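You operate a simulated robot arm through the tools that you are given. There is no shell and no other tool.

You run a simulated robot arm. Do the job below in one go: nothing can be reset, and whatever is moved stays where it is left.

JOB
Set the limit to 0.5 mm, gauge the grey sleeve, tag it if over.
Fine: hold tag on top of the sleeve if the zero screen reads over the limit, else it stays; slider open, sleeve left on the gauge bed.

Only the result counts: the job must be done as asked and must still hold three seconds after the hand-in. Knocking over, shifting, dropping, spilling or breaking anything else fails it.

ROBOT AND FRAMES
A 7-joint arm with a two-finger parallel gripper, fixed in place. Base frame: the origin is at the foot of the arm, x ahead of it, y to its left, z up; the work surface is at about z = 0.88. Units: m, degrees, N and s.
Its first joint turns from -149.0 to 149.0 degrees. Payload 3.43 kg.
Tool frame: the origin (TCP) lies between the finger pads and is the grasp point; the fingertips stand 0.03 m ahead of it; z points along the fingers, y is the line along which they close. The gripper opens to 0.094 m. The fingers are 0.028 m wide and 0.01 m thick; the gripper's body (0.05 by 0.096 m) begins 0.055 m behind the TCP.
Orientation is that of the tool frame in the base frame, as [roll, pitch, yaw] about the fixed x, y, z axes, in that order (R = Rz(yaw) Ry(pitch) Rx(roll)). With the fingers straight down and closing along the base's y, the tool's x points along the base's -x, its y along +y and its z along -z.

CONTROLS
- The arm moves only by the tool servo_tool. Its argument "series" is a list of rows, each a list of 3 entries, a list of its own where there are three numbers: the shift along the base's x, y, z in cm, then the turn, a rotation vector about the base's x, y, z in degrees, then the gripper command, from -1 (shut) to 1 (fully open), values between in proportion. In form: [[[dx, dy, dz], [ax, ay, az], grip], ...]. A call has 1 to 20 rows; each row shifts and turns the commanded pose from where the row before left it. Each row takes 0.2 s and may step no farther than 0.05 m and 8.6 degrees from the row before; otherwise, or with a gripper value out of range, the whole call is refused. Where a pose cannot be reached the arm comes as near as it can. A force on the tool above 40 N (or 10 N above the force at the start of the call, whichever is more), or a blocked arm, ends the call early, and 0.2 s more pass. The fingers move at their own pace (about 0.045 m/s each) and stop on an object; they squeeze with about 26 N. The grip force told is the motor's: it shows also when the fingers shut on nothing. Time passes only in rows, and 0.2 s behind the last, so rows that do not move let the fingers close. It gives the time, the measured TCP pose, the force on the tool (base axes), the opening and the grip force at its end, in the units of the frame above (readings bear some noise), with the torque about the TCP (base axes, N m) and any sound that the robot's microphone picked up.
- Cameras (640 x 400 px; columns grow to the right, rows downward): "scene" is fixed at [0.3988, 0.6513, 1.4767]; the picture's right is [-0.93, -0.36, 0.00], its down [-0.13, 0.35, -0.93] and it looks along [0.33, -0.86, -0.38] (base axes); focal length 334 px, centre (320, 200). "wrist" rides on the gripper at [0.076, 0.014, -0.102] in the tool frame; the picture's right is [-0.18, 0.98, 0.00], its down [-0.75, -0.14, -0.64] and it looks along [-0.63, -0.12, 0.77] (tool axes); focal length 243 px, centre (320, 200). There is no depth. A picture from a camera that has moved, and an enlarged one, comes with that camera's place and axes in the base frame and with its lens.
- get_image(camera): a new picture of that camera. It takes no simulated time.
- close_up(camera, box): a new picture of the part [left, top, right, bottom] of that camera's present view, enlarged. It takes no simulated time.
- finish_job(): hands the job in; it is judged then, once.

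Places have to be worked out from the pictures, the camera data and where the tool is seen. Open the gripper and draw the arm clear of the work before you hand the job in, unless the task says otherwise.

The tools are called after "Emit:" by a JSON object that holds its "name" and its "arguments". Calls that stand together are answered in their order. servo_tool: Moves the arm, as the interface text tells. Its arguments: {"type":"object","properties":{"series":{"type":"array"}},"required":["series"]} The other tools are called the same way: get_image (camera) takes a picture; close_up (camera, box) takes an enlarged picture of a part of a camera's view; finish_job () hands the job in.

At the start:

```text
time: 0.0
eef_pos: [0.7658, -0.6219, 1.1554]
tool_rot: [-180.0, 0.0, 179.9]
contact_force: [-0.1, 0.0, -0.1]
ft_torque: [-0.02, 0.0, 0.02]
gripper_width: 0.0939
grip_force: 0.1
```

scene: 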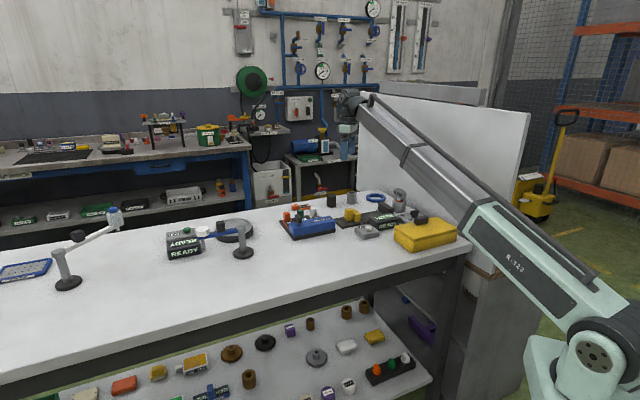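
wrist: 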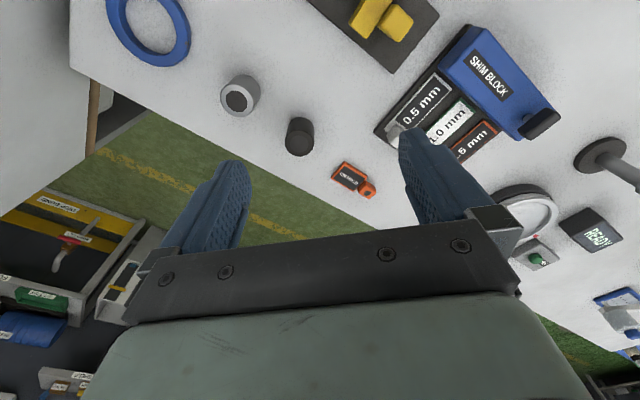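

I'll start by looking closely at the work area from both cameras before moving anything.

Emit:
{"name": "close_up", "arguments": {"camera": "scene", "box": [270, 170, 470, 270]}}

Emit:
{"name": "close_up", "arguments": {"camera": "scene", "box": [150, 190, 290, 280]}}

Emit:
{"name": "close_up", "arguments": {"camera": "scene", "box": [0, 190, 160, 300]}}

Emit:
{"name": "close_up", "arguments": {"camera": "wrist", "box": [320, 0, 640, 200]}}

Emit:
{"name": "close_up", "arguments": {"camera": "wrist", "box": [440, 160, 640, 360]}}

Emit:
{"name": "close_up", "arguments": {"camera": "wrist", "box": [100, 0, 420, 200]}}

```text
3.20 times, centred on (370, 220) of scene
camera zoom: at [0.3988, 0.6513, 1.4767], right [-0.93, -0.36, 0.0], down [-0.13, 0.35, -0.93], along [0.33, -0.86, -0.38], focal length 1070 px, centre (160, 136)
```

zoom: 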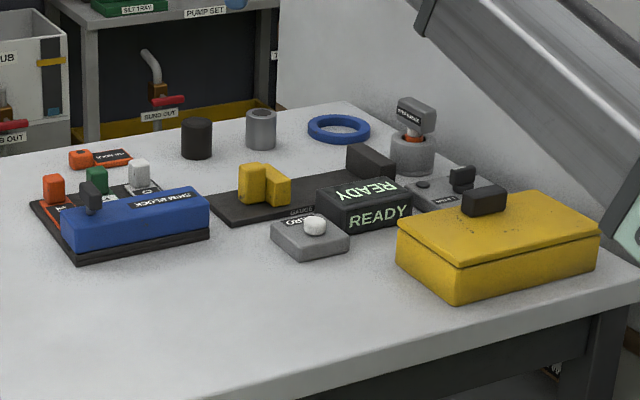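

```text
4.44 times, centred on (220, 235) of scene
camera zoom: at [0.3988, 0.6513, 1.4767], right [-0.93, -0.36, 0.0], down [-0.13, 0.35, -0.93], along [0.33, -0.86, -0.38], focal length 1486 px, centre (764, 44)
```

zoom: 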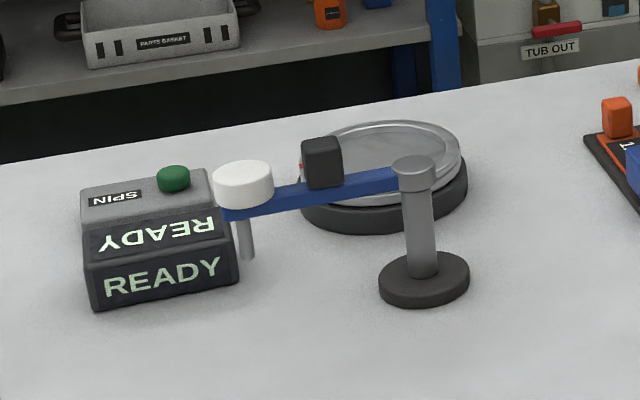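

```text
3.64 times, centred on (80, 245) of scene
camera zoom: at [0.3988, 0.6513, 1.4767], right [-0.93, -0.36, 0.0], down [-0.13, 0.35, -0.93], along [0.33, -0.86, -0.38], focal length 1216 px, centre (1193, 36)
```

zoom: 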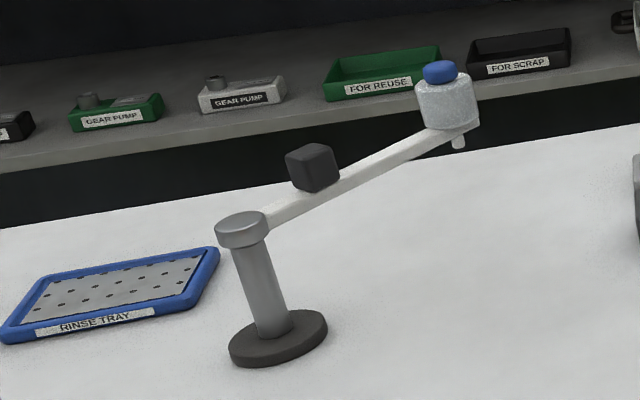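

```text
2.00 times, centred on (480, 100) of wrist
camera zoom: at [0.6905, -0.6074, 1.258], right [0.18, 0.98, 0.0], down [0.75, -0.14, 0.64], along [0.63, -0.12, -0.77], focal length 485 px, centre (0, 400)
```

zoom: 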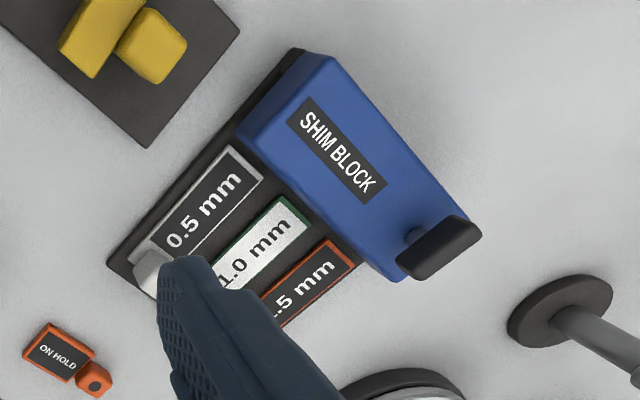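

```text
2.00 times, centred on (540, 260) of wrist
camera zoom: at [0.6905, -0.6074, 1.258], right [0.18, 0.98, 0.0], down [0.75, -0.14, 0.64], along [0.63, -0.12, -0.77], focal length 485 px, centre (-120, 80)
```

zoom: 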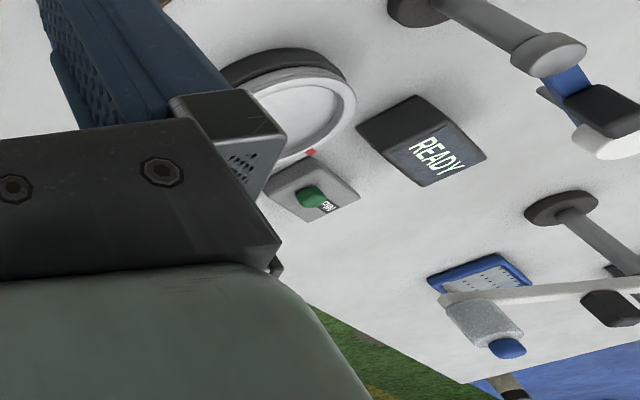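

```text
2.00 times, centred on (260, 100) of wrist
camera zoom: at [0.6905, -0.6074, 1.258], right [0.18, 0.98, 0.0], down [0.75, -0.14, 0.64], along [0.63, -0.12, -0.77], focal length 485 px, centre (440, 400)
```

zoom: 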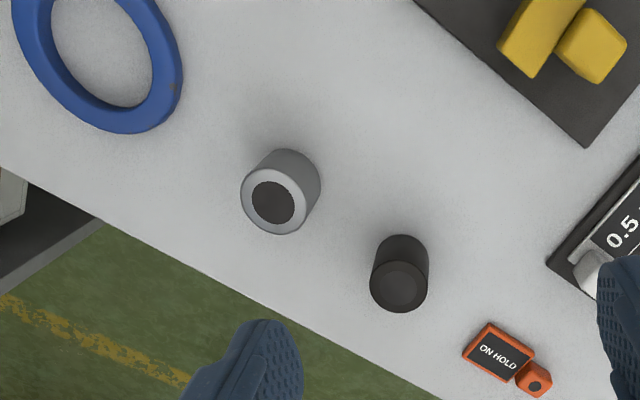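

The two cameras' estimates for the table objects differ somewhat, so I check where the gripper shows in the scene picture to calibrate before any motion.

Emit:
{"name": "close_up", "arguments": {"camera": "scene", "box": [300, 70, 420, 170]}}

Emit:
{"name": "get_image", "arguments": {"camera": "wrist"}}

Emit:
{"name": "close_up", "arguments": {"camera": "scene", "box": [340, 180, 440, 250]}}

```text
4.00 times, centred on (360, 120) of scene
camera zoom: at [0.3988, 0.6513, 1.4767], right [-0.93, -0.36, 0.0], down [-0.13, 0.35, -0.93], along [0.33, -0.86, -0.38], focal length 1337 px, centre (160, 520)
```

zoom: 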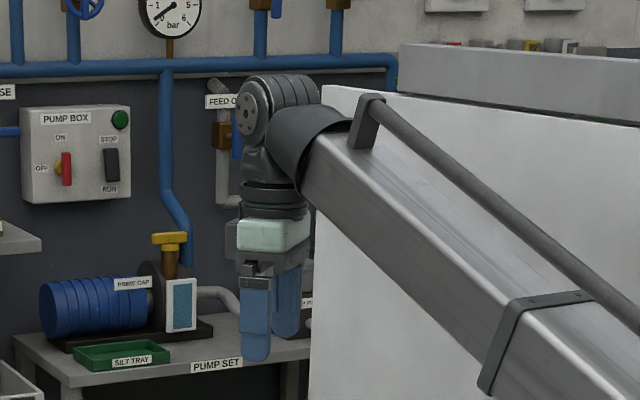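

```text
taken
camera wrist: at [0.6905, -0.6074, 1.258], right [0.18, 0.98, 0.0], down [0.75, -0.14, 0.64], along [0.63, -0.12, -0.77], focal length 243 px, centre (320, 200)
```

wrist: 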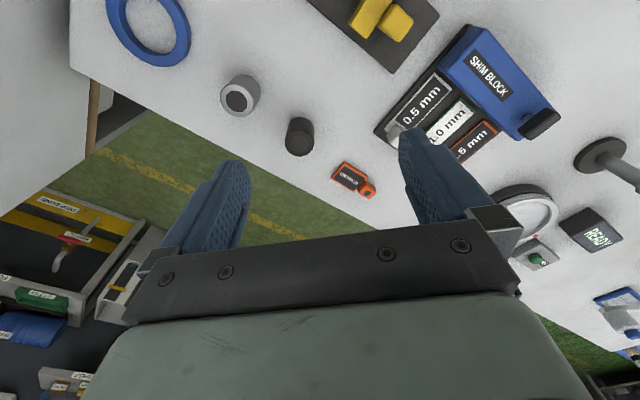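

```text
5.71 times, centred on (390, 215) of scene
camera zoom: at [0.3988, 0.6513, 1.4767], right [-0.93, -0.36, 0.0], down [-0.13, 0.35, -0.93], along [0.33, -0.86, -0.38], focal length 1910 px, centre (-80, 114)
```

zoom: 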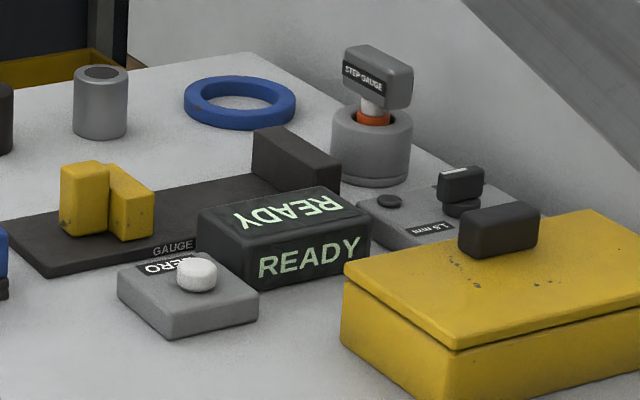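

The close-up is letter-boxed to a 1.6 aspect; with that corrected, both cameras agree (sleeve near [0.773, -0.735], tag near [0.955, -0.59], gauge near [0.70, -0.53]). I draw the arm back and up, turning it to look radially outward over the gauge.

Emit:
{"name": "servo_tool", "arguments": {"series": [[[-3, 1.5, 1], [0, 0, -5], 1], [[-3, 1.5, 1], [0, 0, -5], 1], [[-3, 1.5, 1], [0, 0, -5], 1], [[-3, 1.5, 1], [0, 0, -5], 1], [[-3, 1.5, 1], [0, 0, -5], 1], [[-3, 1.5, 1], [0, 0, -5], 1], [[-3, 1.5, 1], [0, 0, -5], 1], [[-3, 1.5, 1], [0, 0, -5], 1], [[0, 0, 0], [0, 0, 0], 1]]}}

Emit:
{"name": "get_image", "arguments": {"camera": "wrist"}}

Emit:
{"name": "get_image", "arguments": {"camera": "scene"}}

```text
time: 0.9
eef_pos: [0.6727, -0.5776, 1.1875]
tool_rot: [-179.8, 0.5, 165.0]
contact_force: [2.1, 0.7, -2.1]
ft_torque: [-0.09, 0.09, -0.08]
gripper_width: 0.0941
grip_force: 0.0
stopped in row 4: the force on the tool passed its limit at 60 N (the readings are from after the stop); the commanded pose is now the measured one
```

```text
taken
camera wrist: at [0.6014, -0.5423, 1.2883], right [0.43, 0.9, 0.0], down [0.69, -0.33, 0.65], along [0.58, -0.28, -0.76], focal length 243 px, centre (320, 200)
```

wrist: 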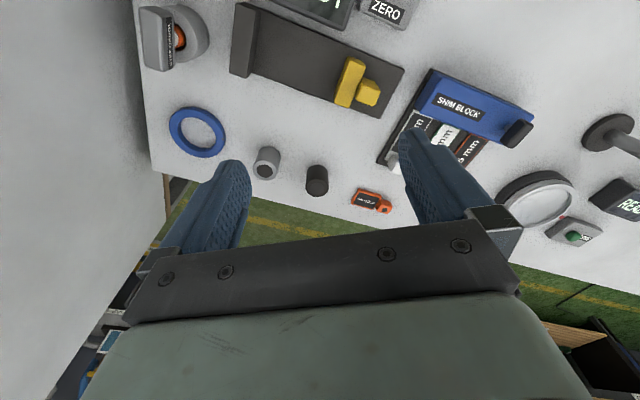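

```text
taken
```

scene: 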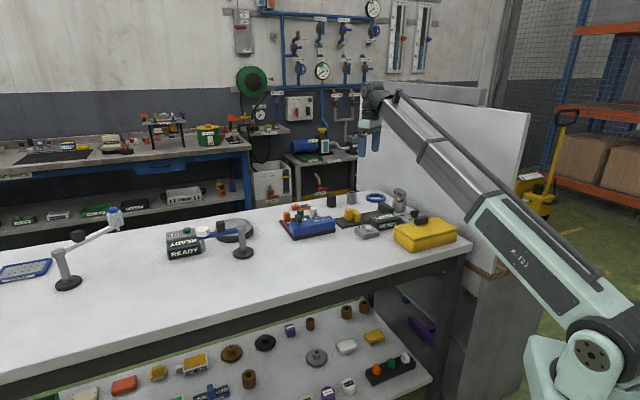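

The call stopped on a 60 N force at [0.673, -0.578, 1.188]; I check whether the gripper touched the white panel at that side.

Emit:
{"name": "close_up", "arguments": {"camera": "scene", "box": [330, 60, 490, 160]}}

Emit:
{"name": "close_up", "arguments": {"camera": "wrist", "box": [130, 0, 450, 200]}}

Emit:
{"name": "close_up", "arguments": {"camera": "wrist", "box": [0, 0, 320, 400]}}

```text
4.00 times, centred on (410, 110) of scene
camera zoom: at [0.3988, 0.6513, 1.4767], right [-0.93, -0.36, 0.0], down [-0.13, 0.35, -0.93], along [0.33, -0.86, -0.38], focal length 1337 px, centre (-40, 560)
```

zoom: 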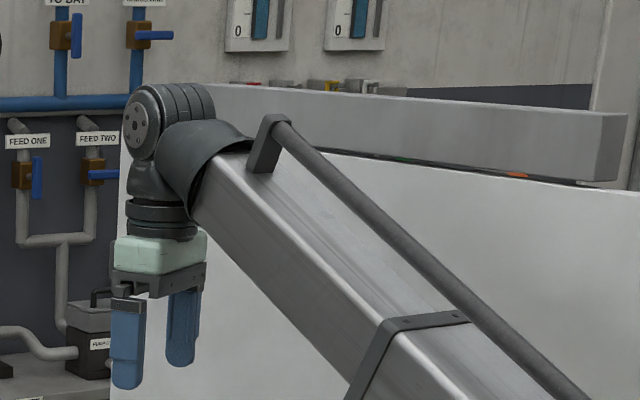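

```text
2.00 times, centred on (290, 100) of wrist
camera zoom: at [0.6014, -0.5423, 1.2883], right [0.43, 0.9, 0.0], down [0.69, -0.33, 0.65], along [0.58, -0.28, -0.76], focal length 485 px, centre (380, 400)
```

zoom: 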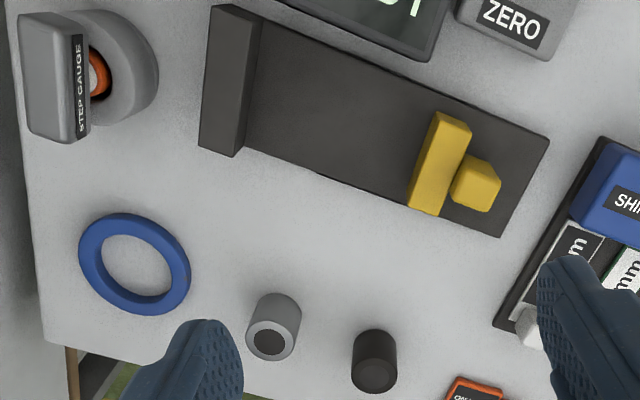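

```text
1.00 times, centred on (160, 200) of wrist (not enlarged: the box is as wide or as high as the picture)
camera zoom: at [0.6014, -0.5423, 1.2883], right [0.43, 0.9, 0.0], down [0.69, -0.33, 0.65], along [0.58, -0.28, -0.76], focal length 243 px, centre (480, 200)
```

zoom: 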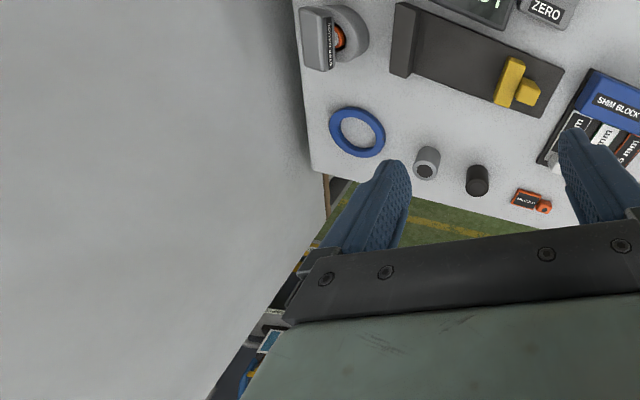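

Nothing appears to touch the gripper and the residual force is small; likely a jerk from moving fast out of the near-stretched pose. I continue more slowly.

Emit:
{"name": "servo_tool", "arguments": {"series": [[[-0.5, 0.3, 0.2], [0, 0, -1], 1], [[-1, 0.5, 0.5], [0, 0, -2], 1], [[-1, 0.5, 0.5], [0, 0, -2], 1], [[-1, 0.5, 0.5], [0, 0, -2], 1], [[-1, 0.5, 0.5], [0, 0, -2], 1], [[-1, 0.5, 0.5], [0, 0, -2], 1], [[-1, 0.5, 0.5], [0, 0, -2], 1], [[-1, 0.5, 0.5], [0, 0, -2], 1], [[-1, 0.5, 0.5], [0, 0, -2], 1], [[-1, 0.5, 0.5], [0, 0, -2], 1], [[-0.5, 0.3, 0.2], [0, 0, -2], 1], [[0, 0, 0], [0, 0, 0], 1]]}}

Emit:
{"name": "get_image", "arguments": {"camera": "wrist"}}

Emit:
{"name": "close_up", "arguments": {"camera": "scene", "box": [330, 60, 570, 210]}}

```text
time: 1.4
eef_pos: [0.6657, -0.573, 1.1904]
tool_rot: [-179.5, 1.0, 163.8]
contact_force: [5.7, -0.3, -8.7]
ft_torque: [-0.45, 0.16, -0.29]
gripper_width: 0.0942
grip_force: 0.0
stopped in row 2: the force on the tool passed its limit at 48 N (the readings are from after the stop); the commanded pose is now the measured one
```

```text
taken
camera wrist: at [0.5948, -0.5367, 1.2917], right [0.45, 0.89, -0.01], down [0.68, -0.34, 0.65], along [0.58, -0.3, -0.76], focal length 243 px, centre (320, 200)
```

wrist: 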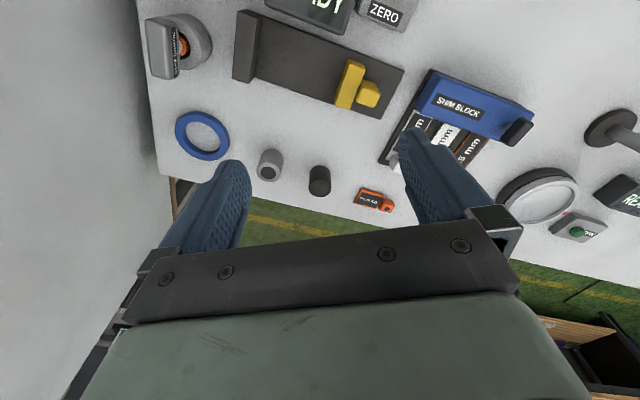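

```text
2.67 times, centred on (450, 135) of scene
camera zoom: at [0.3988, 0.6513, 1.4767], right [-0.93, -0.36, 0.0], down [-0.13, 0.35, -0.93], along [0.33, -0.86, -0.38], focal length 891 px, centre (-27, 373)
```

zoom: 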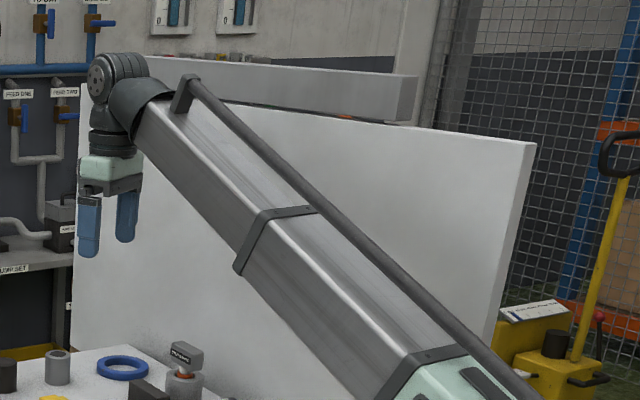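

A contact force persists at this pose, opposing up-and-inward motion (maybe the hand crowding the forearm). I test small separate moves: down first, to see whether the force relaxes.

Emit:
{"name": "servo_tool", "arguments": {"series": [[[0.3, -0.2, -0.5], [0, 0, 0], 1], [[0, 0, -0.5], [0, 0, 0], 1], [[0, 0, -1], [0, 0, 0], 1], [[0, 0, -1], [0, 0, 0], 1], [[0, 0, 0], [0, 0, 0], 1]]}}

```text
time: 2.6
eef_pos: [0.6686, -0.5753, 1.1603]
tool_rot: [-179.4, 0.7, 163.6]
contact_force: [0.4, -0.4, 0.6]
ft_torque: [0.02, 0.03, 0.02]
gripper_width: 0.094
grip_force: 0.0
```

The force is gone. Now I try moving inward (toward the base) at this height, slowly, without turning.

Emit:
{"name": "servo_tool", "arguments": {"series": [[[-0.5, 0.4, 0], [0, 0, 0], 1], [[-0.8, 0.6, 0], [0, 0, 0], 1], [[-0.8, 0.6, 0], [0, 0, 0], 1], [[-0.8, 0.6, 0], [0, 0, 0], 1], [[-0.8, 0.6, 0], [0, 0, 0], 1], [[0, 0, 0], [0, 0, 0], 1]]}}

```text
time: 4.0
eef_pos: [0.631, -0.5475, 1.1608]
tool_rot: [-179.4, 0.8, 163.7]
contact_force: [0.1, -0.4, 0.6]
ft_torque: [0.0, -0.01, 0.02]
gripper_width: 0.0939
grip_force: 0.0
```

Inward at this height works, so it was the upward part that crowded the arm. I continue inward with a slight descent and turn.

Emit:
{"name": "servo_tool", "arguments": {"series": [[[-0.8, 0.6, -0.2], [0, 0, -2], 1], [[-1, 0.8, -0.3], [0, 0, -2], 1], [[-1, 0.8, -0.3], [0, 0, -2], 1], [[-1, 0.8, -0.3], [0, 0, -2], 1], [[-1, 0.8, -0.3], [0, 0, -2], 1], [[-1, 0.8, -0.3], [0, 0, -2], 1], [[-1, 0.8, -0.3], [0, 0, -2], 1], [[-1, 0.8, -0.3], [0, 0, -2], 1], [[-1, 0.8, -0.3], [0, 0, -2], 1], [[0, 0, 0], [0, 0, 0], 1]]}}

Emit:
{"name": "get_image", "arguments": {"camera": "wrist"}}

Emit:
{"name": "get_image", "arguments": {"camera": "scene"}}

```text
time: 4.9
eef_pos: [0.5984, -0.5241, 1.1518]
tool_rot: [-179.4, 1.2, 157.0]
contact_force: [4.9, 1.5, -8.0]
ft_torque: [-0.47, 0.32, -0.37]
gripper_width: 0.0939
grip_force: 0.0
stopped in row 4: the force on the tool passed its limit at 44 N (the readings are from after the stop); the commanded pose is now the measured one
```

```text
taken
camera wrist: at [0.5317, -0.4772, 1.2525], right [0.55, 0.83, -0.01], down [0.63, -0.41, 0.66], along [0.55, -0.37, -0.75], focal length 243 px, centre (320, 200)
```

wrist: 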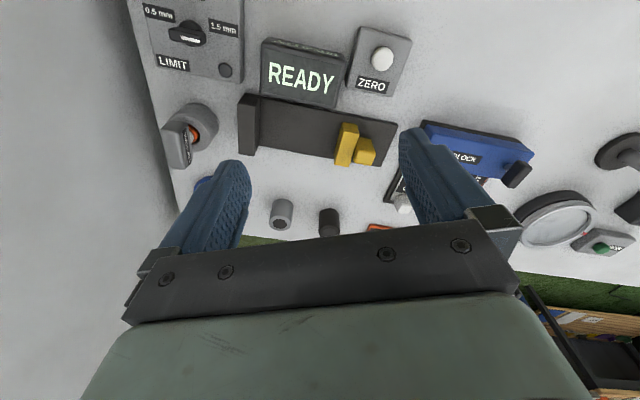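

```text
taken
```

scene: 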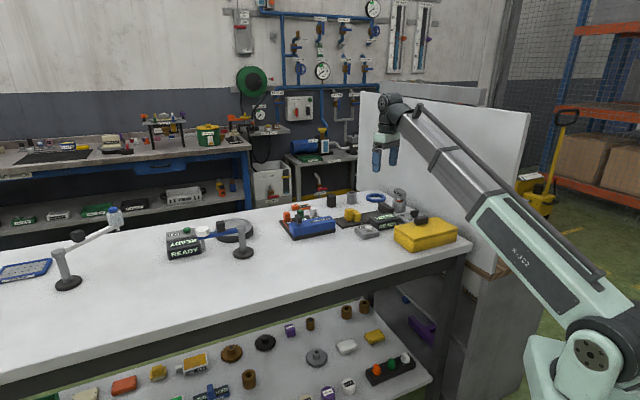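

The hand crowds the forearm when high and close to the base, so I'll keep low near the table or tilt outward. The LIMIT unit is visible now; I zoom into it and the gauge.

Emit:
{"name": "close_up", "arguments": {"camera": "wrist", "box": [130, 0, 290, 100]}}

Emit:
{"name": "close_up", "arguments": {"camera": "wrist", "box": [220, 20, 420, 145]}}

Emit:
{"name": "close_up", "arguments": {"camera": "wrist", "box": [240, 140, 420, 250]}}

Emit:
{"name": "close_up", "arguments": {"camera": "scene", "box": [380, 180, 470, 240]}}

Emit:
{"name": "close_up", "arguments": {"camera": "scene", "box": [280, 190, 360, 240]}}

```text
4.00 times, centred on (210, 50) of wrist
camera zoom: at [0.5317, -0.4772, 1.2525], right [0.55, 0.83, -0.01], down [0.63, -0.41, 0.66], along [0.55, -0.37, -0.75], focal length 970 px, centre (760, 800)
```

zoom: 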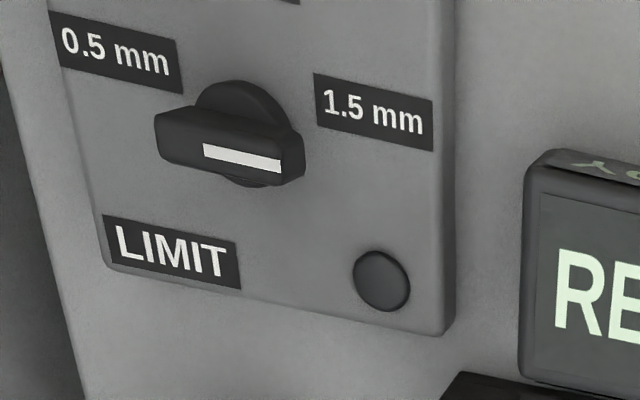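

```text
3.20 times, centred on (320, 82) of wrist
camera zoom: at [0.5317, -0.4772, 1.2525], right [0.55, 0.83, -0.01], down [0.63, -0.41, 0.66], along [0.55, -0.37, -0.75], focal length 776 px, centre (320, 576)
```

zoom: 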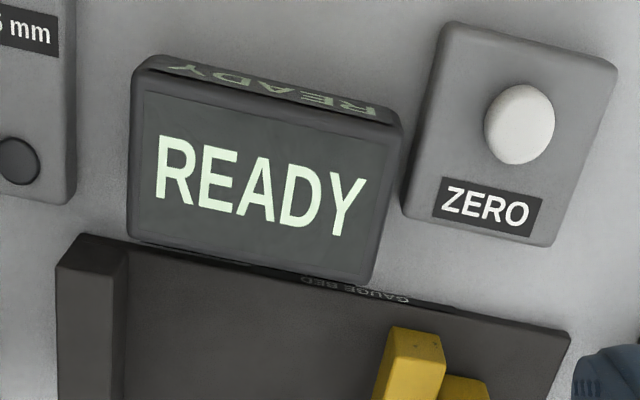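

```text
3.56 times, centred on (330, 195) of wrist
camera zoom: at [0.5317, -0.4772, 1.2525], right [0.55, 0.83, -0.01], down [0.63, -0.41, 0.66], along [0.55, -0.37, -0.75], focal length 863 px, centre (284, 218)
```

zoom: 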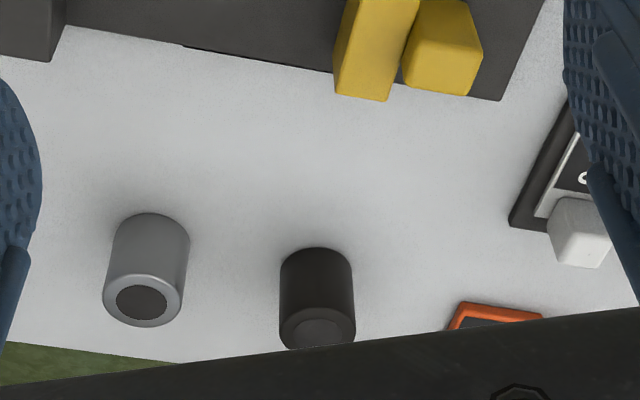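

```text
6.67 times, centred on (425, 210) of scene
camera zoom: at [0.3988, 0.6513, 1.4767], right [-0.93, -0.36, 0.0], down [-0.13, 0.35, -0.93], along [0.33, -0.86, -0.38], focal length 2229 px, centre (-380, 133)
```

zoom: 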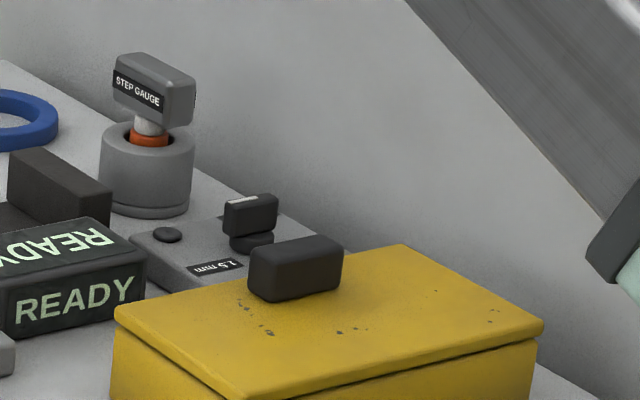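

```text
8.00 times, centred on (320, 215) of scene
camera zoom: at [0.3988, 0.6513, 1.4767], right [-0.93, -0.36, 0.0], down [-0.13, 0.35, -0.93], along [0.33, -0.86, -0.38], focal length 2674 px, centre (320, 80)
```

zoom: 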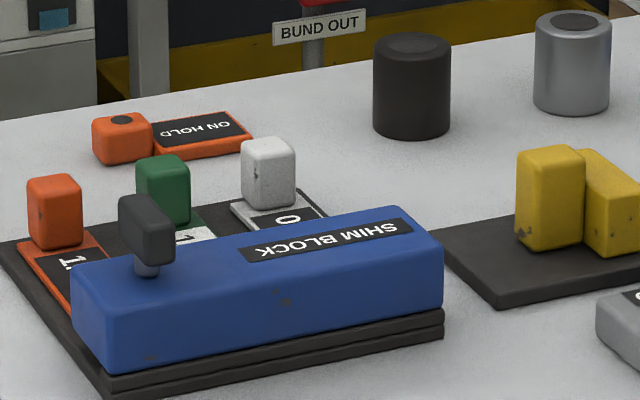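

The LIMIT dial's bar seems to point at 1.5 mm with 0.5 mm opposite, and the knob sits near [0.483, -0.632]. I go lower first, then inward, for a closer look at dial and labels.

Emit:
{"name": "servo_tool", "arguments": {"series": [[[0.3, -0.2, -0.5], [0, 0, 0], 1], [[0, 0, -1], [0, 0, 0], 1], [[0, 0, -1], [0, 0, 0], 1], [[0, 0, -1], [0, 0, 0], 1], [[0, 0, -1.5], [0, 0, 0], 1], [[0, 0, -1.5], [0, 0, 0], 1], [[-0.5, 0.4, -1.5], [0, 0, -1], 1], [[-1, 0.6, -0.5], [0, 0, -2], 1], [[-1, 0.6, 0], [0, 0, -2], 1], [[-1, 0.6, 0], [0, 0, -2], 1], [[-1, 0.6, 0], [0, 0, -2], 1], [[-1, 0.6, 0], [0, 0, -2], 1], [[-1, 0.6, 0], [0, 0, -2], 1], [[0, 0, 0], [0, 0, 0], 1]]}}

Emit:
{"name": "get_image", "arguments": {"camera": "wrist"}}

```text
time: 7.9
eef_pos: [0.5345, -0.4853, 1.0664]
tool_rot: [-179.5, 1.1, 144.0]
contact_force: [1.0, 0.4, 0.6]
ft_torque: [-0.01, -0.04, -0.01]
gripper_width: 0.0943
grip_force: 0.1
```

```text
taken
camera wrist: at [0.4813, -0.4255, 1.1668], right [0.73, 0.69, -0.01], down [0.52, -0.54, 0.66], along [0.45, -0.48, -0.75], focal length 243 px, centre (320, 200)
```

wrist: 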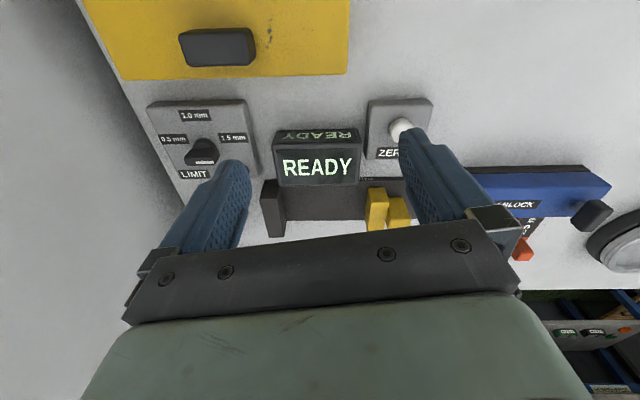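

Now all three dial labels are visible (0.5 / 1.0 / 1.5 mm); I zoom in on the dial and the gauge.

Emit:
{"name": "close_up", "arguments": {"camera": "wrist", "box": [140, 90, 268, 190]}}

Emit:
{"name": "close_up", "arguments": {"camera": "wrist", "box": [250, 90, 450, 240]}}

Emit:
{"name": "close_up", "arguments": {"camera": "scene", "box": [390, 185, 450, 230]}}

```text
4.00 times, centred on (204, 140) of wrist
camera zoom: at [0.4813, -0.4255, 1.1668], right [0.73, 0.69, -0.01], down [0.52, -0.54, 0.66], along [0.45, -0.48, -0.75], focal length 970 px, centre (784, 440)
```

zoom: 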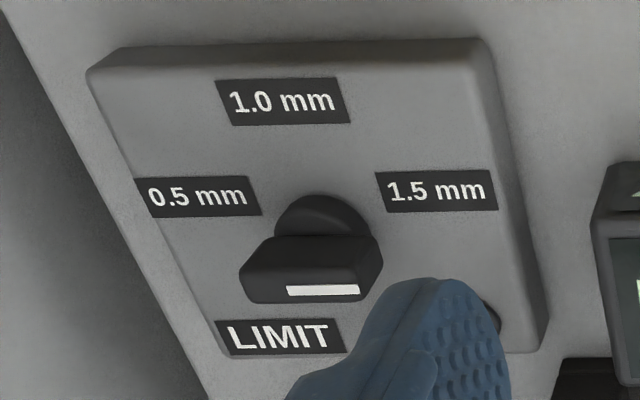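

```text
2.67 times, centred on (350, 165) of wrist
camera zoom: at [0.4813, -0.4255, 1.1668], right [0.73, 0.69, -0.01], down [0.52, -0.54, 0.66], along [0.45, -0.48, -0.75], focal length 647 px, centre (240, 293)
```

zoom: 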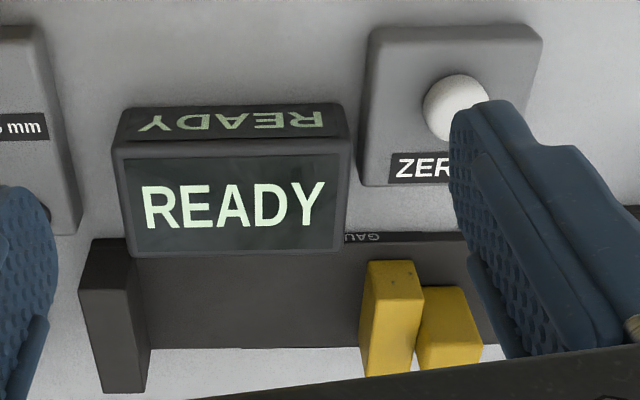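

```text
8.89 times, centred on (420, 208) of scene
camera zoom: at [0.3988, 0.6513, 1.4767], right [-0.93, -0.36, 0.0], down [-0.13, 0.35, -0.93], along [0.33, -0.86, -0.38], focal length 2971 px, centre (-569, 133)
```

zoom: 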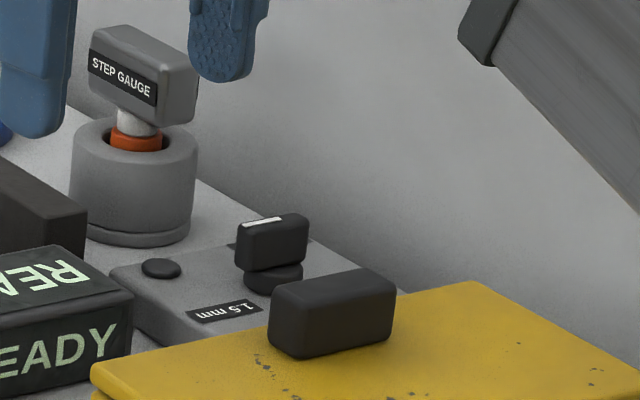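

Triangulating both cameras: dial bar centre ≈ [0.482, -0.638, 0.912], pointing along az 45° (1.5 mm), the wall about 7–8 cm away, step gauge pot ≈ [0.555, -0.71], top ≈ 0.977. I will close the fingers and use them as a pusher to swing the bar counter-clockwise to 0.5 mm; first I move above the start point and look.

Emit:
{"name": "servo_tool", "arguments": {"series": [[[0, -1, 0], [0, 0, -2], -1], [[-0.3, -1.5, 0], [0, 0, -2], -1], [[-0.3, -1.5, 0], [0, 0, -2], -1], [[-0.3, -1.5, 0], [0, 0, -2], -1], [[-0.3, -1.5, 0], [0, 0, -1], -1], [[-0.3, -1.5, 0], [0, 0, 0], -1], [[-0.3, -1.5, 0], [0, 0, 0], -1], [[-0.3, -1.5, -0.5], [0, 0, 0], -1], [[-0.2, -1.5, -1], [0, 0, 0], -1], [[0, -1.5, -1], [0, 0, 0], -1], [[0, -1, -1], [0, 0, 0], -1], [[0, 0, -1], [0, 0, 0], -1], [[0, 0, -1], [0, 0, 0], -1], [[0, 0, 0], [0, 0, 0], -1]]}}

Emit:
{"name": "get_image", "arguments": {"camera": "wrist"}}

Emit:
{"name": "close_up", "arguments": {"camera": "scene", "box": [370, 160, 466, 220]}}

```text
time: 10.9
eef_pos: [0.5135, -0.6391, 1.0112]
tool_rot: [-179.4, 1.2, 135.0]
contact_force: [0.0, 0.5, 0.3]
ft_torque: [0.04, -0.02, -0.02]
gripper_width: 0.0
grip_force: 26.1
```

```text
taken
camera wrist: at [0.4685, -0.5733, 1.1117], right [0.82, 0.57, -0.01], down [0.43, -0.62, 0.66], along [0.37, -0.55, -0.75], focal length 243 px, centre (320, 200)
```

wrist: 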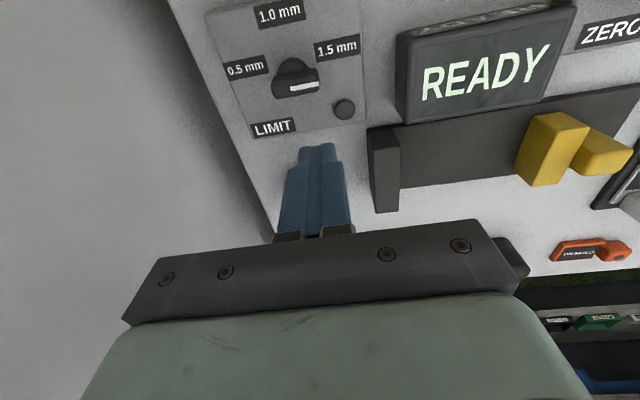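

```text
6.67 times, centred on (418, 190) of scene
camera zoom: at [0.3988, 0.6513, 1.4767], right [-0.93, -0.36, 0.0], down [-0.13, 0.35, -0.93], along [0.33, -0.86, -0.38], focal length 2229 px, centre (-333, 267)
```

zoom: 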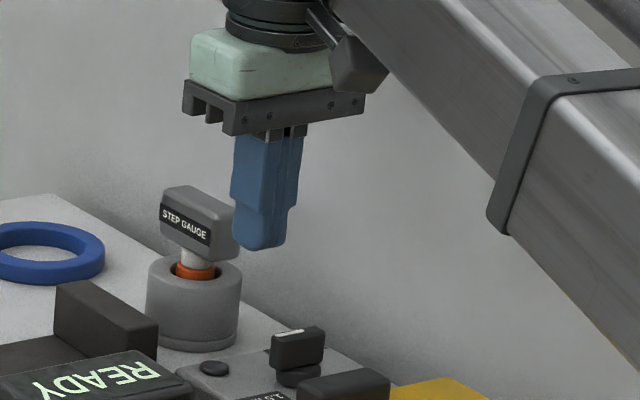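

The bar re-measures at ≈[0.483, -0.634]. I lower the closed fingers on the far side of the bar's pointer end, tips staying above the plate.

Emit:
{"name": "servo_tool", "arguments": {"series": [[[0, -0.4, -0.5], [0, 0, 0], -1], [[0, 0, -1], [0, 0, 0], -1], [[0, 0, -1], [0, 0, 0], -1], [[0, 0, -1], [0, 0, 0], -1], [[0, 0, -1], [0, 0, 0], -1], [[0, 0, -1], [0, 0, 0], -1], [[0, 0, -1], [0, 0, 0], -1], [[0, 0, -0.7], [0, 0, 0], -1], [[0, 0, 0], [0, 0, 0], -1]]}}

Emit:
{"name": "get_image", "arguments": {"camera": "wrist"}}

Emit:
{"name": "close_up", "arguments": {"camera": "scene", "box": [370, 180, 466, 240]}}

```text
time: 12.9
eef_pos: [0.5144, -0.6443, 0.94]
tool_rot: [-179.4, 1.1, 135.0]
contact_force: [-0.3, -0.3, 0.3]
ft_torque: [0.01, 0.0, 0.0]
gripper_width: 0.0
grip_force: 25.9
```

```text
taken
camera wrist: at [0.4687, -0.5769, 1.0394], right [0.82, 0.57, -0.01], down [0.43, -0.62, 0.66], along [0.37, -0.55, -0.75], focal length 243 px, centre (320, 200)
```

wrist: 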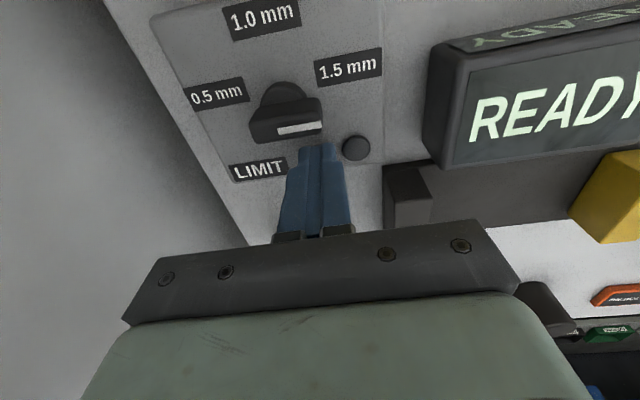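

```text
6.67 times, centred on (418, 210) of scene
camera zoom: at [0.3988, 0.6513, 1.4767], right [-0.93, -0.36, 0.0], down [-0.13, 0.35, -0.93], along [0.33, -0.86, -0.38], focal length 2229 px, centre (-333, 133)
```

zoom: 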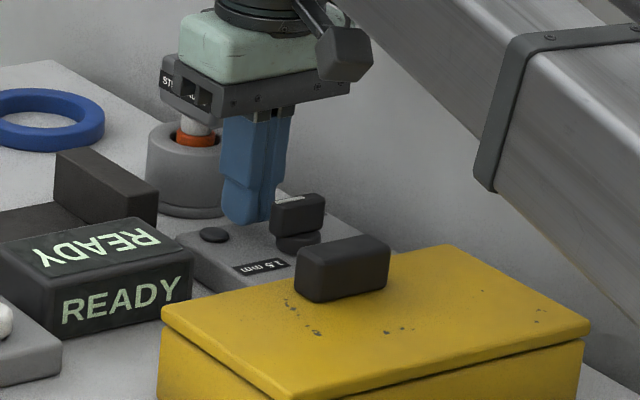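

Fingertips are beside the pointer end of the bar, clear of it. I push the bar through the first quarter turn (toward 1.0 mm) along an arc.

Emit:
{"name": "servo_tool", "arguments": {"series": [[[0, 0, -0.3], [0, 0, 0], -1], [[-0.4, 0.4, 0], [0, 0, 0], -1], [[-0.32, 0.34, 0], [0, 0, 0], -1], [[0.0, 0.5, 0], [0, 0, 0], -1], [[0.0, 0.5, 0], [0, 0, 0], -1], [[0.0, 0.45, 0], [0, 0, 0], -1], [[-0.1, 0.44, 0], [0, 0, 0], -1], [[-0.5, 0.3, 0], [0, 0, 0], -1], [[-0.6, 0.25, 0], [0, 0, 0], -1], [[-0.6, 0.15, 0], [0, 0, 0], -1], [[-0.5, 0.1, 0], [0, 0, 0], -1], [[0, 0, 0], [0, 0, 0], -1]]}}

Emit:
{"name": "get_image", "arguments": {"camera": "wrist"}}

Emit:
{"name": "close_up", "arguments": {"camera": "scene", "box": [370, 180, 466, 240]}}

```text
time: 15.5
eef_pos: [0.4835, -0.6034, 0.9375]
tool_rot: [179.8, 0.9, 135.4]
contact_force: [6.0, 9.2, 5.8]
ft_torque: [0.17, -0.17, 0.12]
gripper_width: 0.0
grip_force: 26.0
stopped in row 12: the force on the tool passed its limit at 41 N (the readings are from after the stop); the commanded pose is now the measured one
```

```text
taken
camera wrist: at [0.4383, -0.5377, 1.0384], right [0.82, 0.57, 0.01], down [0.43, -0.62, 0.65], along [0.38, -0.53, -0.76], focal length 243 px, centre (320, 200)
```

wrist: 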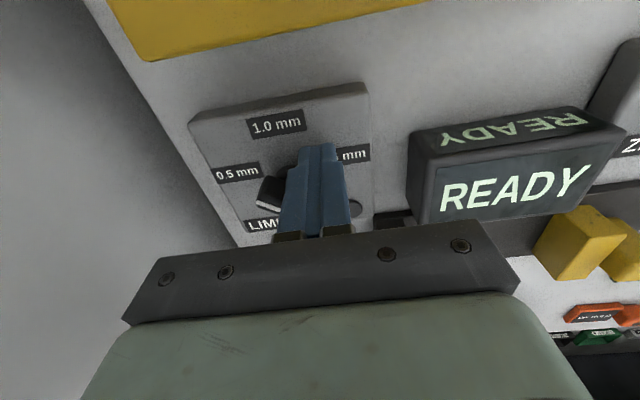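

```text
6.67 times, centred on (418, 210) of scene
camera zoom: at [0.3988, 0.6513, 1.4767], right [-0.93, -0.36, 0.0], down [-0.13, 0.35, -0.93], along [0.33, -0.86, -0.38], focal length 2229 px, centre (-333, 133)
```

zoom: 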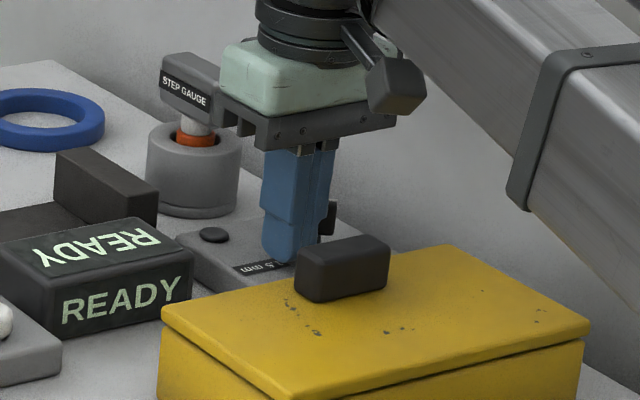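

The push met resistance; I zoom in to see where the bar now points.

Emit:
{"name": "close_up", "arguments": {"camera": "wrist", "box": [190, 80, 382, 240]}}

Emit:
{"name": "close_up", "arguments": {"camera": "scene", "box": [395, 195, 443, 225]}}

```text
2.50 times, centred on (286, 160) of wrist
camera zoom: at [0.4383, -0.5377, 1.0384], right [0.82, 0.57, 0.01], down [0.43, -0.62, 0.65], along [0.38, -0.53, -0.76], focal length 606 px, centre (405, 300)
```

zoom: 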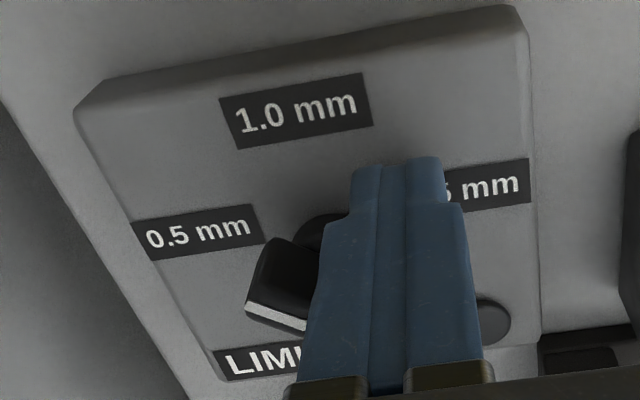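

```text
13.33 times, centred on (419, 210) of scene
camera zoom: at [0.3988, 0.6513, 1.4767], right [-0.93, -0.36, 0.0], down [-0.13, 0.35, -0.93], along [0.33, -0.86, -0.38], focal length 4457 px, centre (-1000, 67)
```

zoom: 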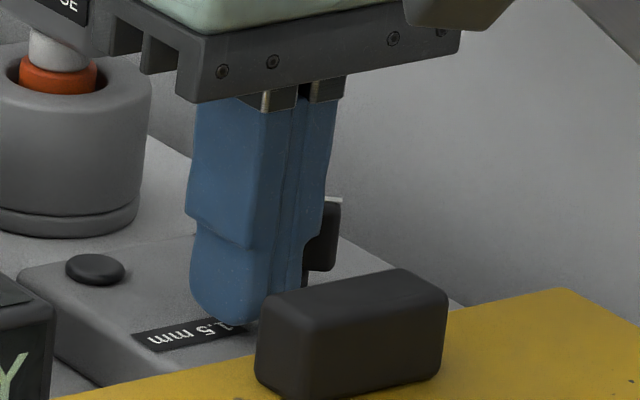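

The white pointer line now appears at the wall-side end, so the bar may have swung further than the finger. I back away and lift to view it freely.

Emit:
{"name": "servo_tool", "arguments": {"series": [[[0.3, 0.4, 0], [0, 0, 0], -1], [[0.3, 0.3, 0.3], [0, 0, 0], -1], [[0, 0, 1], [0, 0, 0], -1], [[0, 0, 1], [0, 0, 0], -1], [[0, 0, 1], [0, 0, 0], -1], [[0.5, 0, 1], [0, 0, 0], -1], [[1, 0.5, 1], [0, 0, 0], -1], [[1.2, 0.7, 0], [0, 0, 0], -1], [[1.2, 0.7, 0], [0, 0, 0], -1], [[0, 0, 0], [0, 0, 0], -1]]}}

Emit:
{"name": "get_image", "arguments": {"camera": "wrist"}}

Emit:
{"name": "close_up", "arguments": {"camera": "scene", "box": [395, 195, 443, 225]}}

```text
time: 17.7
eef_pos: [0.5275, -0.5791, 0.9905]
tool_rot: [180.0, 0.7, 135.3]
contact_force: [-0.7, 0.2, -1.0]
ft_torque: [0.01, 0.04, 0.04]
gripper_width: 0.0
grip_force: 25.5
```

```text
taken
camera wrist: at [0.4822, -0.5131, 1.0914], right [0.82, 0.57, 0.0], down [0.43, -0.62, 0.65], along [0.37, -0.54, -0.76], focal length 243 px, centre (320, 200)
```

wrist: 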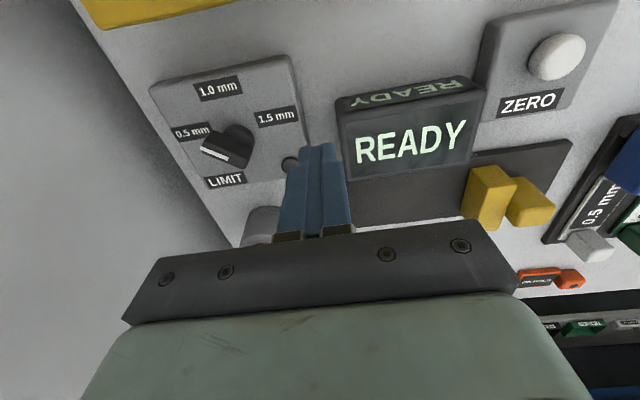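

```text
13.33 times, centred on (419, 210) of scene
camera zoom: at [0.3988, 0.6513, 1.4767], right [-0.93, -0.36, 0.0], down [-0.13, 0.35, -0.93], along [0.33, -0.86, -0.38], focal length 4457 px, centre (-1000, 67)
```

zoom: 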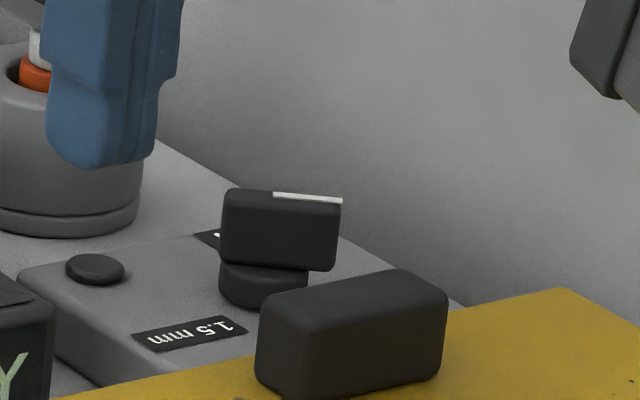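

Emit:
{"name": "close_up", "arguments": {"camera": "wrist", "box": [150, 50, 310, 200]}}

Emit:
{"name": "close_up", "arguments": {"camera": "wrist", "box": [176, 100, 272, 180]}}

```text
2.67 times, centred on (230, 125) of wrist
camera zoom: at [0.4822, -0.5131, 1.0914], right [0.82, 0.57, 0.0], down [0.43, -0.62, 0.65], along [0.37, -0.54, -0.76], focal length 647 px, centre (560, 400)
```

zoom: 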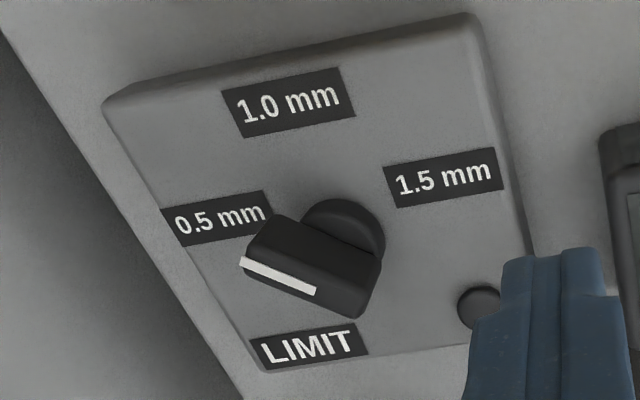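

```text
5.00 times, centred on (224, 140) of wrist
camera zoom: at [0.4822, -0.5131, 1.0914], right [0.82, 0.57, 0.0], down [0.43, -0.62, 0.65], along [0.37, -0.54, -0.76], focal length 1213 px, centre (800, 500)
```

zoom: 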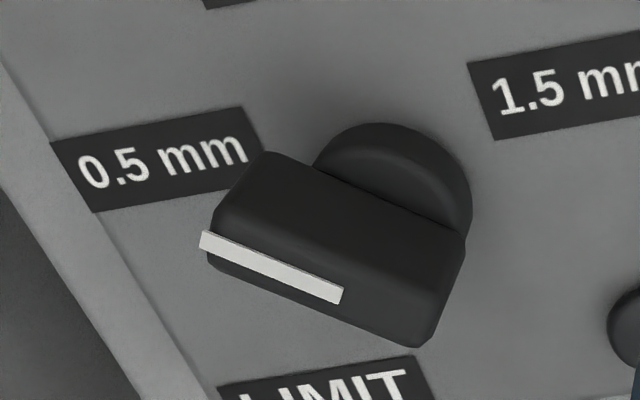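

The pointer is at az ≈188°, past 1.0 but short of the 0.5 mm stop (by symmetry ≈225°; it started at 45°). I reposition on the base side of the pointer end and push it the rest of the way.

Emit:
{"name": "servo_tool", "arguments": {"series": [[[-1.2, -0.4, 0], [0, 0, 0], -1], [[-1.2, -0.5, 0], [0, 0, 0], -1], [[-1.2, -0.5, 0], [0, 0, 0], -1], [[-1.2, -0.5, 0], [0, 0, 0], -1], [[-1.2, -0.6, 0], [0, 0, 0], -1], [[-1.05, -0.6, 0], [0, 0, 0], -1], [[0, 0, 0], [0, 0, 0], -1]]}}

Emit:
{"name": "close_up", "arguments": {"camera": "scene", "box": [380, 180, 460, 230]}}

Emit:
{"name": "get_image", "arguments": {"camera": "wrist"}}

```text
time: 19.3
eef_pos: [0.4564, -0.6084, 0.9883]
tool_rot: [180.0, 0.8, 135.2]
contact_force: [0.7, -0.2, -0.2]
ft_torque: [0.0, 0.01, -0.02]
gripper_width: 0.0002
grip_force: 25.9
```

```text
8.00 times, centred on (420, 205) of scene
camera zoom: at [0.3988, 0.6513, 1.4767], right [-0.93, -0.36, 0.0], down [-0.13, 0.35, -0.93], along [0.33, -0.86, -0.38], focal length 2674 px, centre (-480, 160)
```

zoom: 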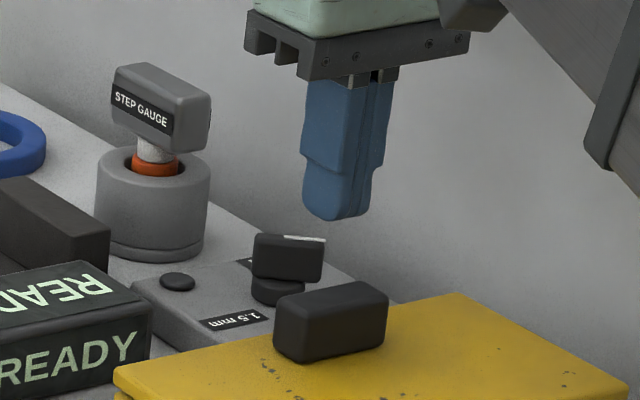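

```text
taken
camera wrist: at [0.4118, -0.5433, 1.0904], right [0.82, 0.57, 0.0], down [0.43, -0.62, 0.65], along [0.37, -0.54, -0.76], focal length 243 px, centre (320, 200)
```

wrist: 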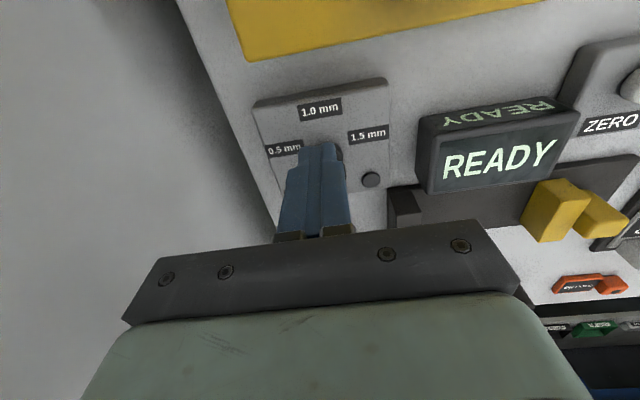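

The tips should be ~5 mm clear of the bar on its base side. I descend, then push toward the 0.5 mm stop in small steps.

Emit:
{"name": "servo_tool", "arguments": {"series": [[[0, 0, -1], [0, 0, 0], -1], [[0, 0, -1], [0, 0, 0], -1], [[0, 0, -1], [0, 0, 0], -1], [[0, 0, -1], [0, 0, 0], -1], [[0, 0, -1], [0, 0, 0], -1], [[0, 0, 0], [0, 0, 0], -1], [[0, -0.45, 0], [0, 0, 0], -1], [[0, -0.45, 0], [0, 0, 0], -1], [[-0.07, -0.35, 0], [0, 0, 0], -1], [[-0.07, -0.35, 0], [0, 0, 0], -1], [[0, -0.3, 0], [0, 0, 0], -1], [[0, -0.3, 0], [0, 0, 0], -1], [[0.07, -0.15, 0], [0, 0, 0], -1], [[0.07, -0.15, 0], [0, 0, 0], -1], [[0, 0, 0], [0, 0, 0], -1]]}}

Emit:
{"name": "close_up", "arguments": {"camera": "scene", "box": [380, 180, 460, 230]}}

Emit:
{"name": "close_up", "arguments": {"camera": "wrist", "box": [190, 60, 414, 200]}}

```text
time: 21.6
eef_pos: [0.4544, -0.6208, 0.9406]
tool_rot: [179.6, 0.1, 135.4]
contact_force: [-2.8, 1.2, 1.5]
ft_torque: [0.08, 0.1, 0.04]
gripper_width: 0.0
grip_force: 26.2
stopped in row 11: the force on the tool passed its limit at 42 N (the readings are from after the stop); the commanded pose is now the measured one
```

```text
8.00 times, centred on (420, 205) of scene
camera zoom: at [0.3988, 0.6513, 1.4767], right [-0.93, -0.36, 0.0], down [-0.13, 0.35, -0.93], along [0.33, -0.86, -0.38], focal length 2674 px, centre (-480, 160)
```

zoom: 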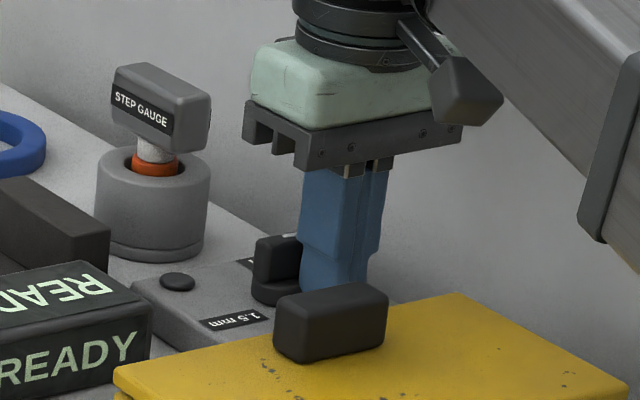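

```text
2.86 times, centred on (302, 130) of wrist
camera zoom: at [0.4095, -0.5561, 1.0416], right [0.82, 0.57, 0.01], down [0.43, -0.63, 0.64], along [0.37, -0.52, -0.77], focal length 693 px, centre (371, 400)
```

zoom: 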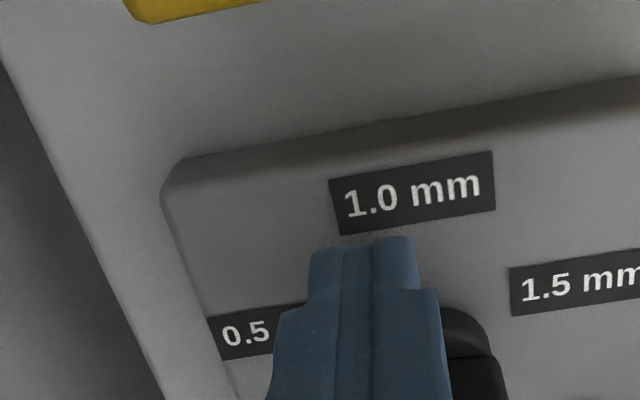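

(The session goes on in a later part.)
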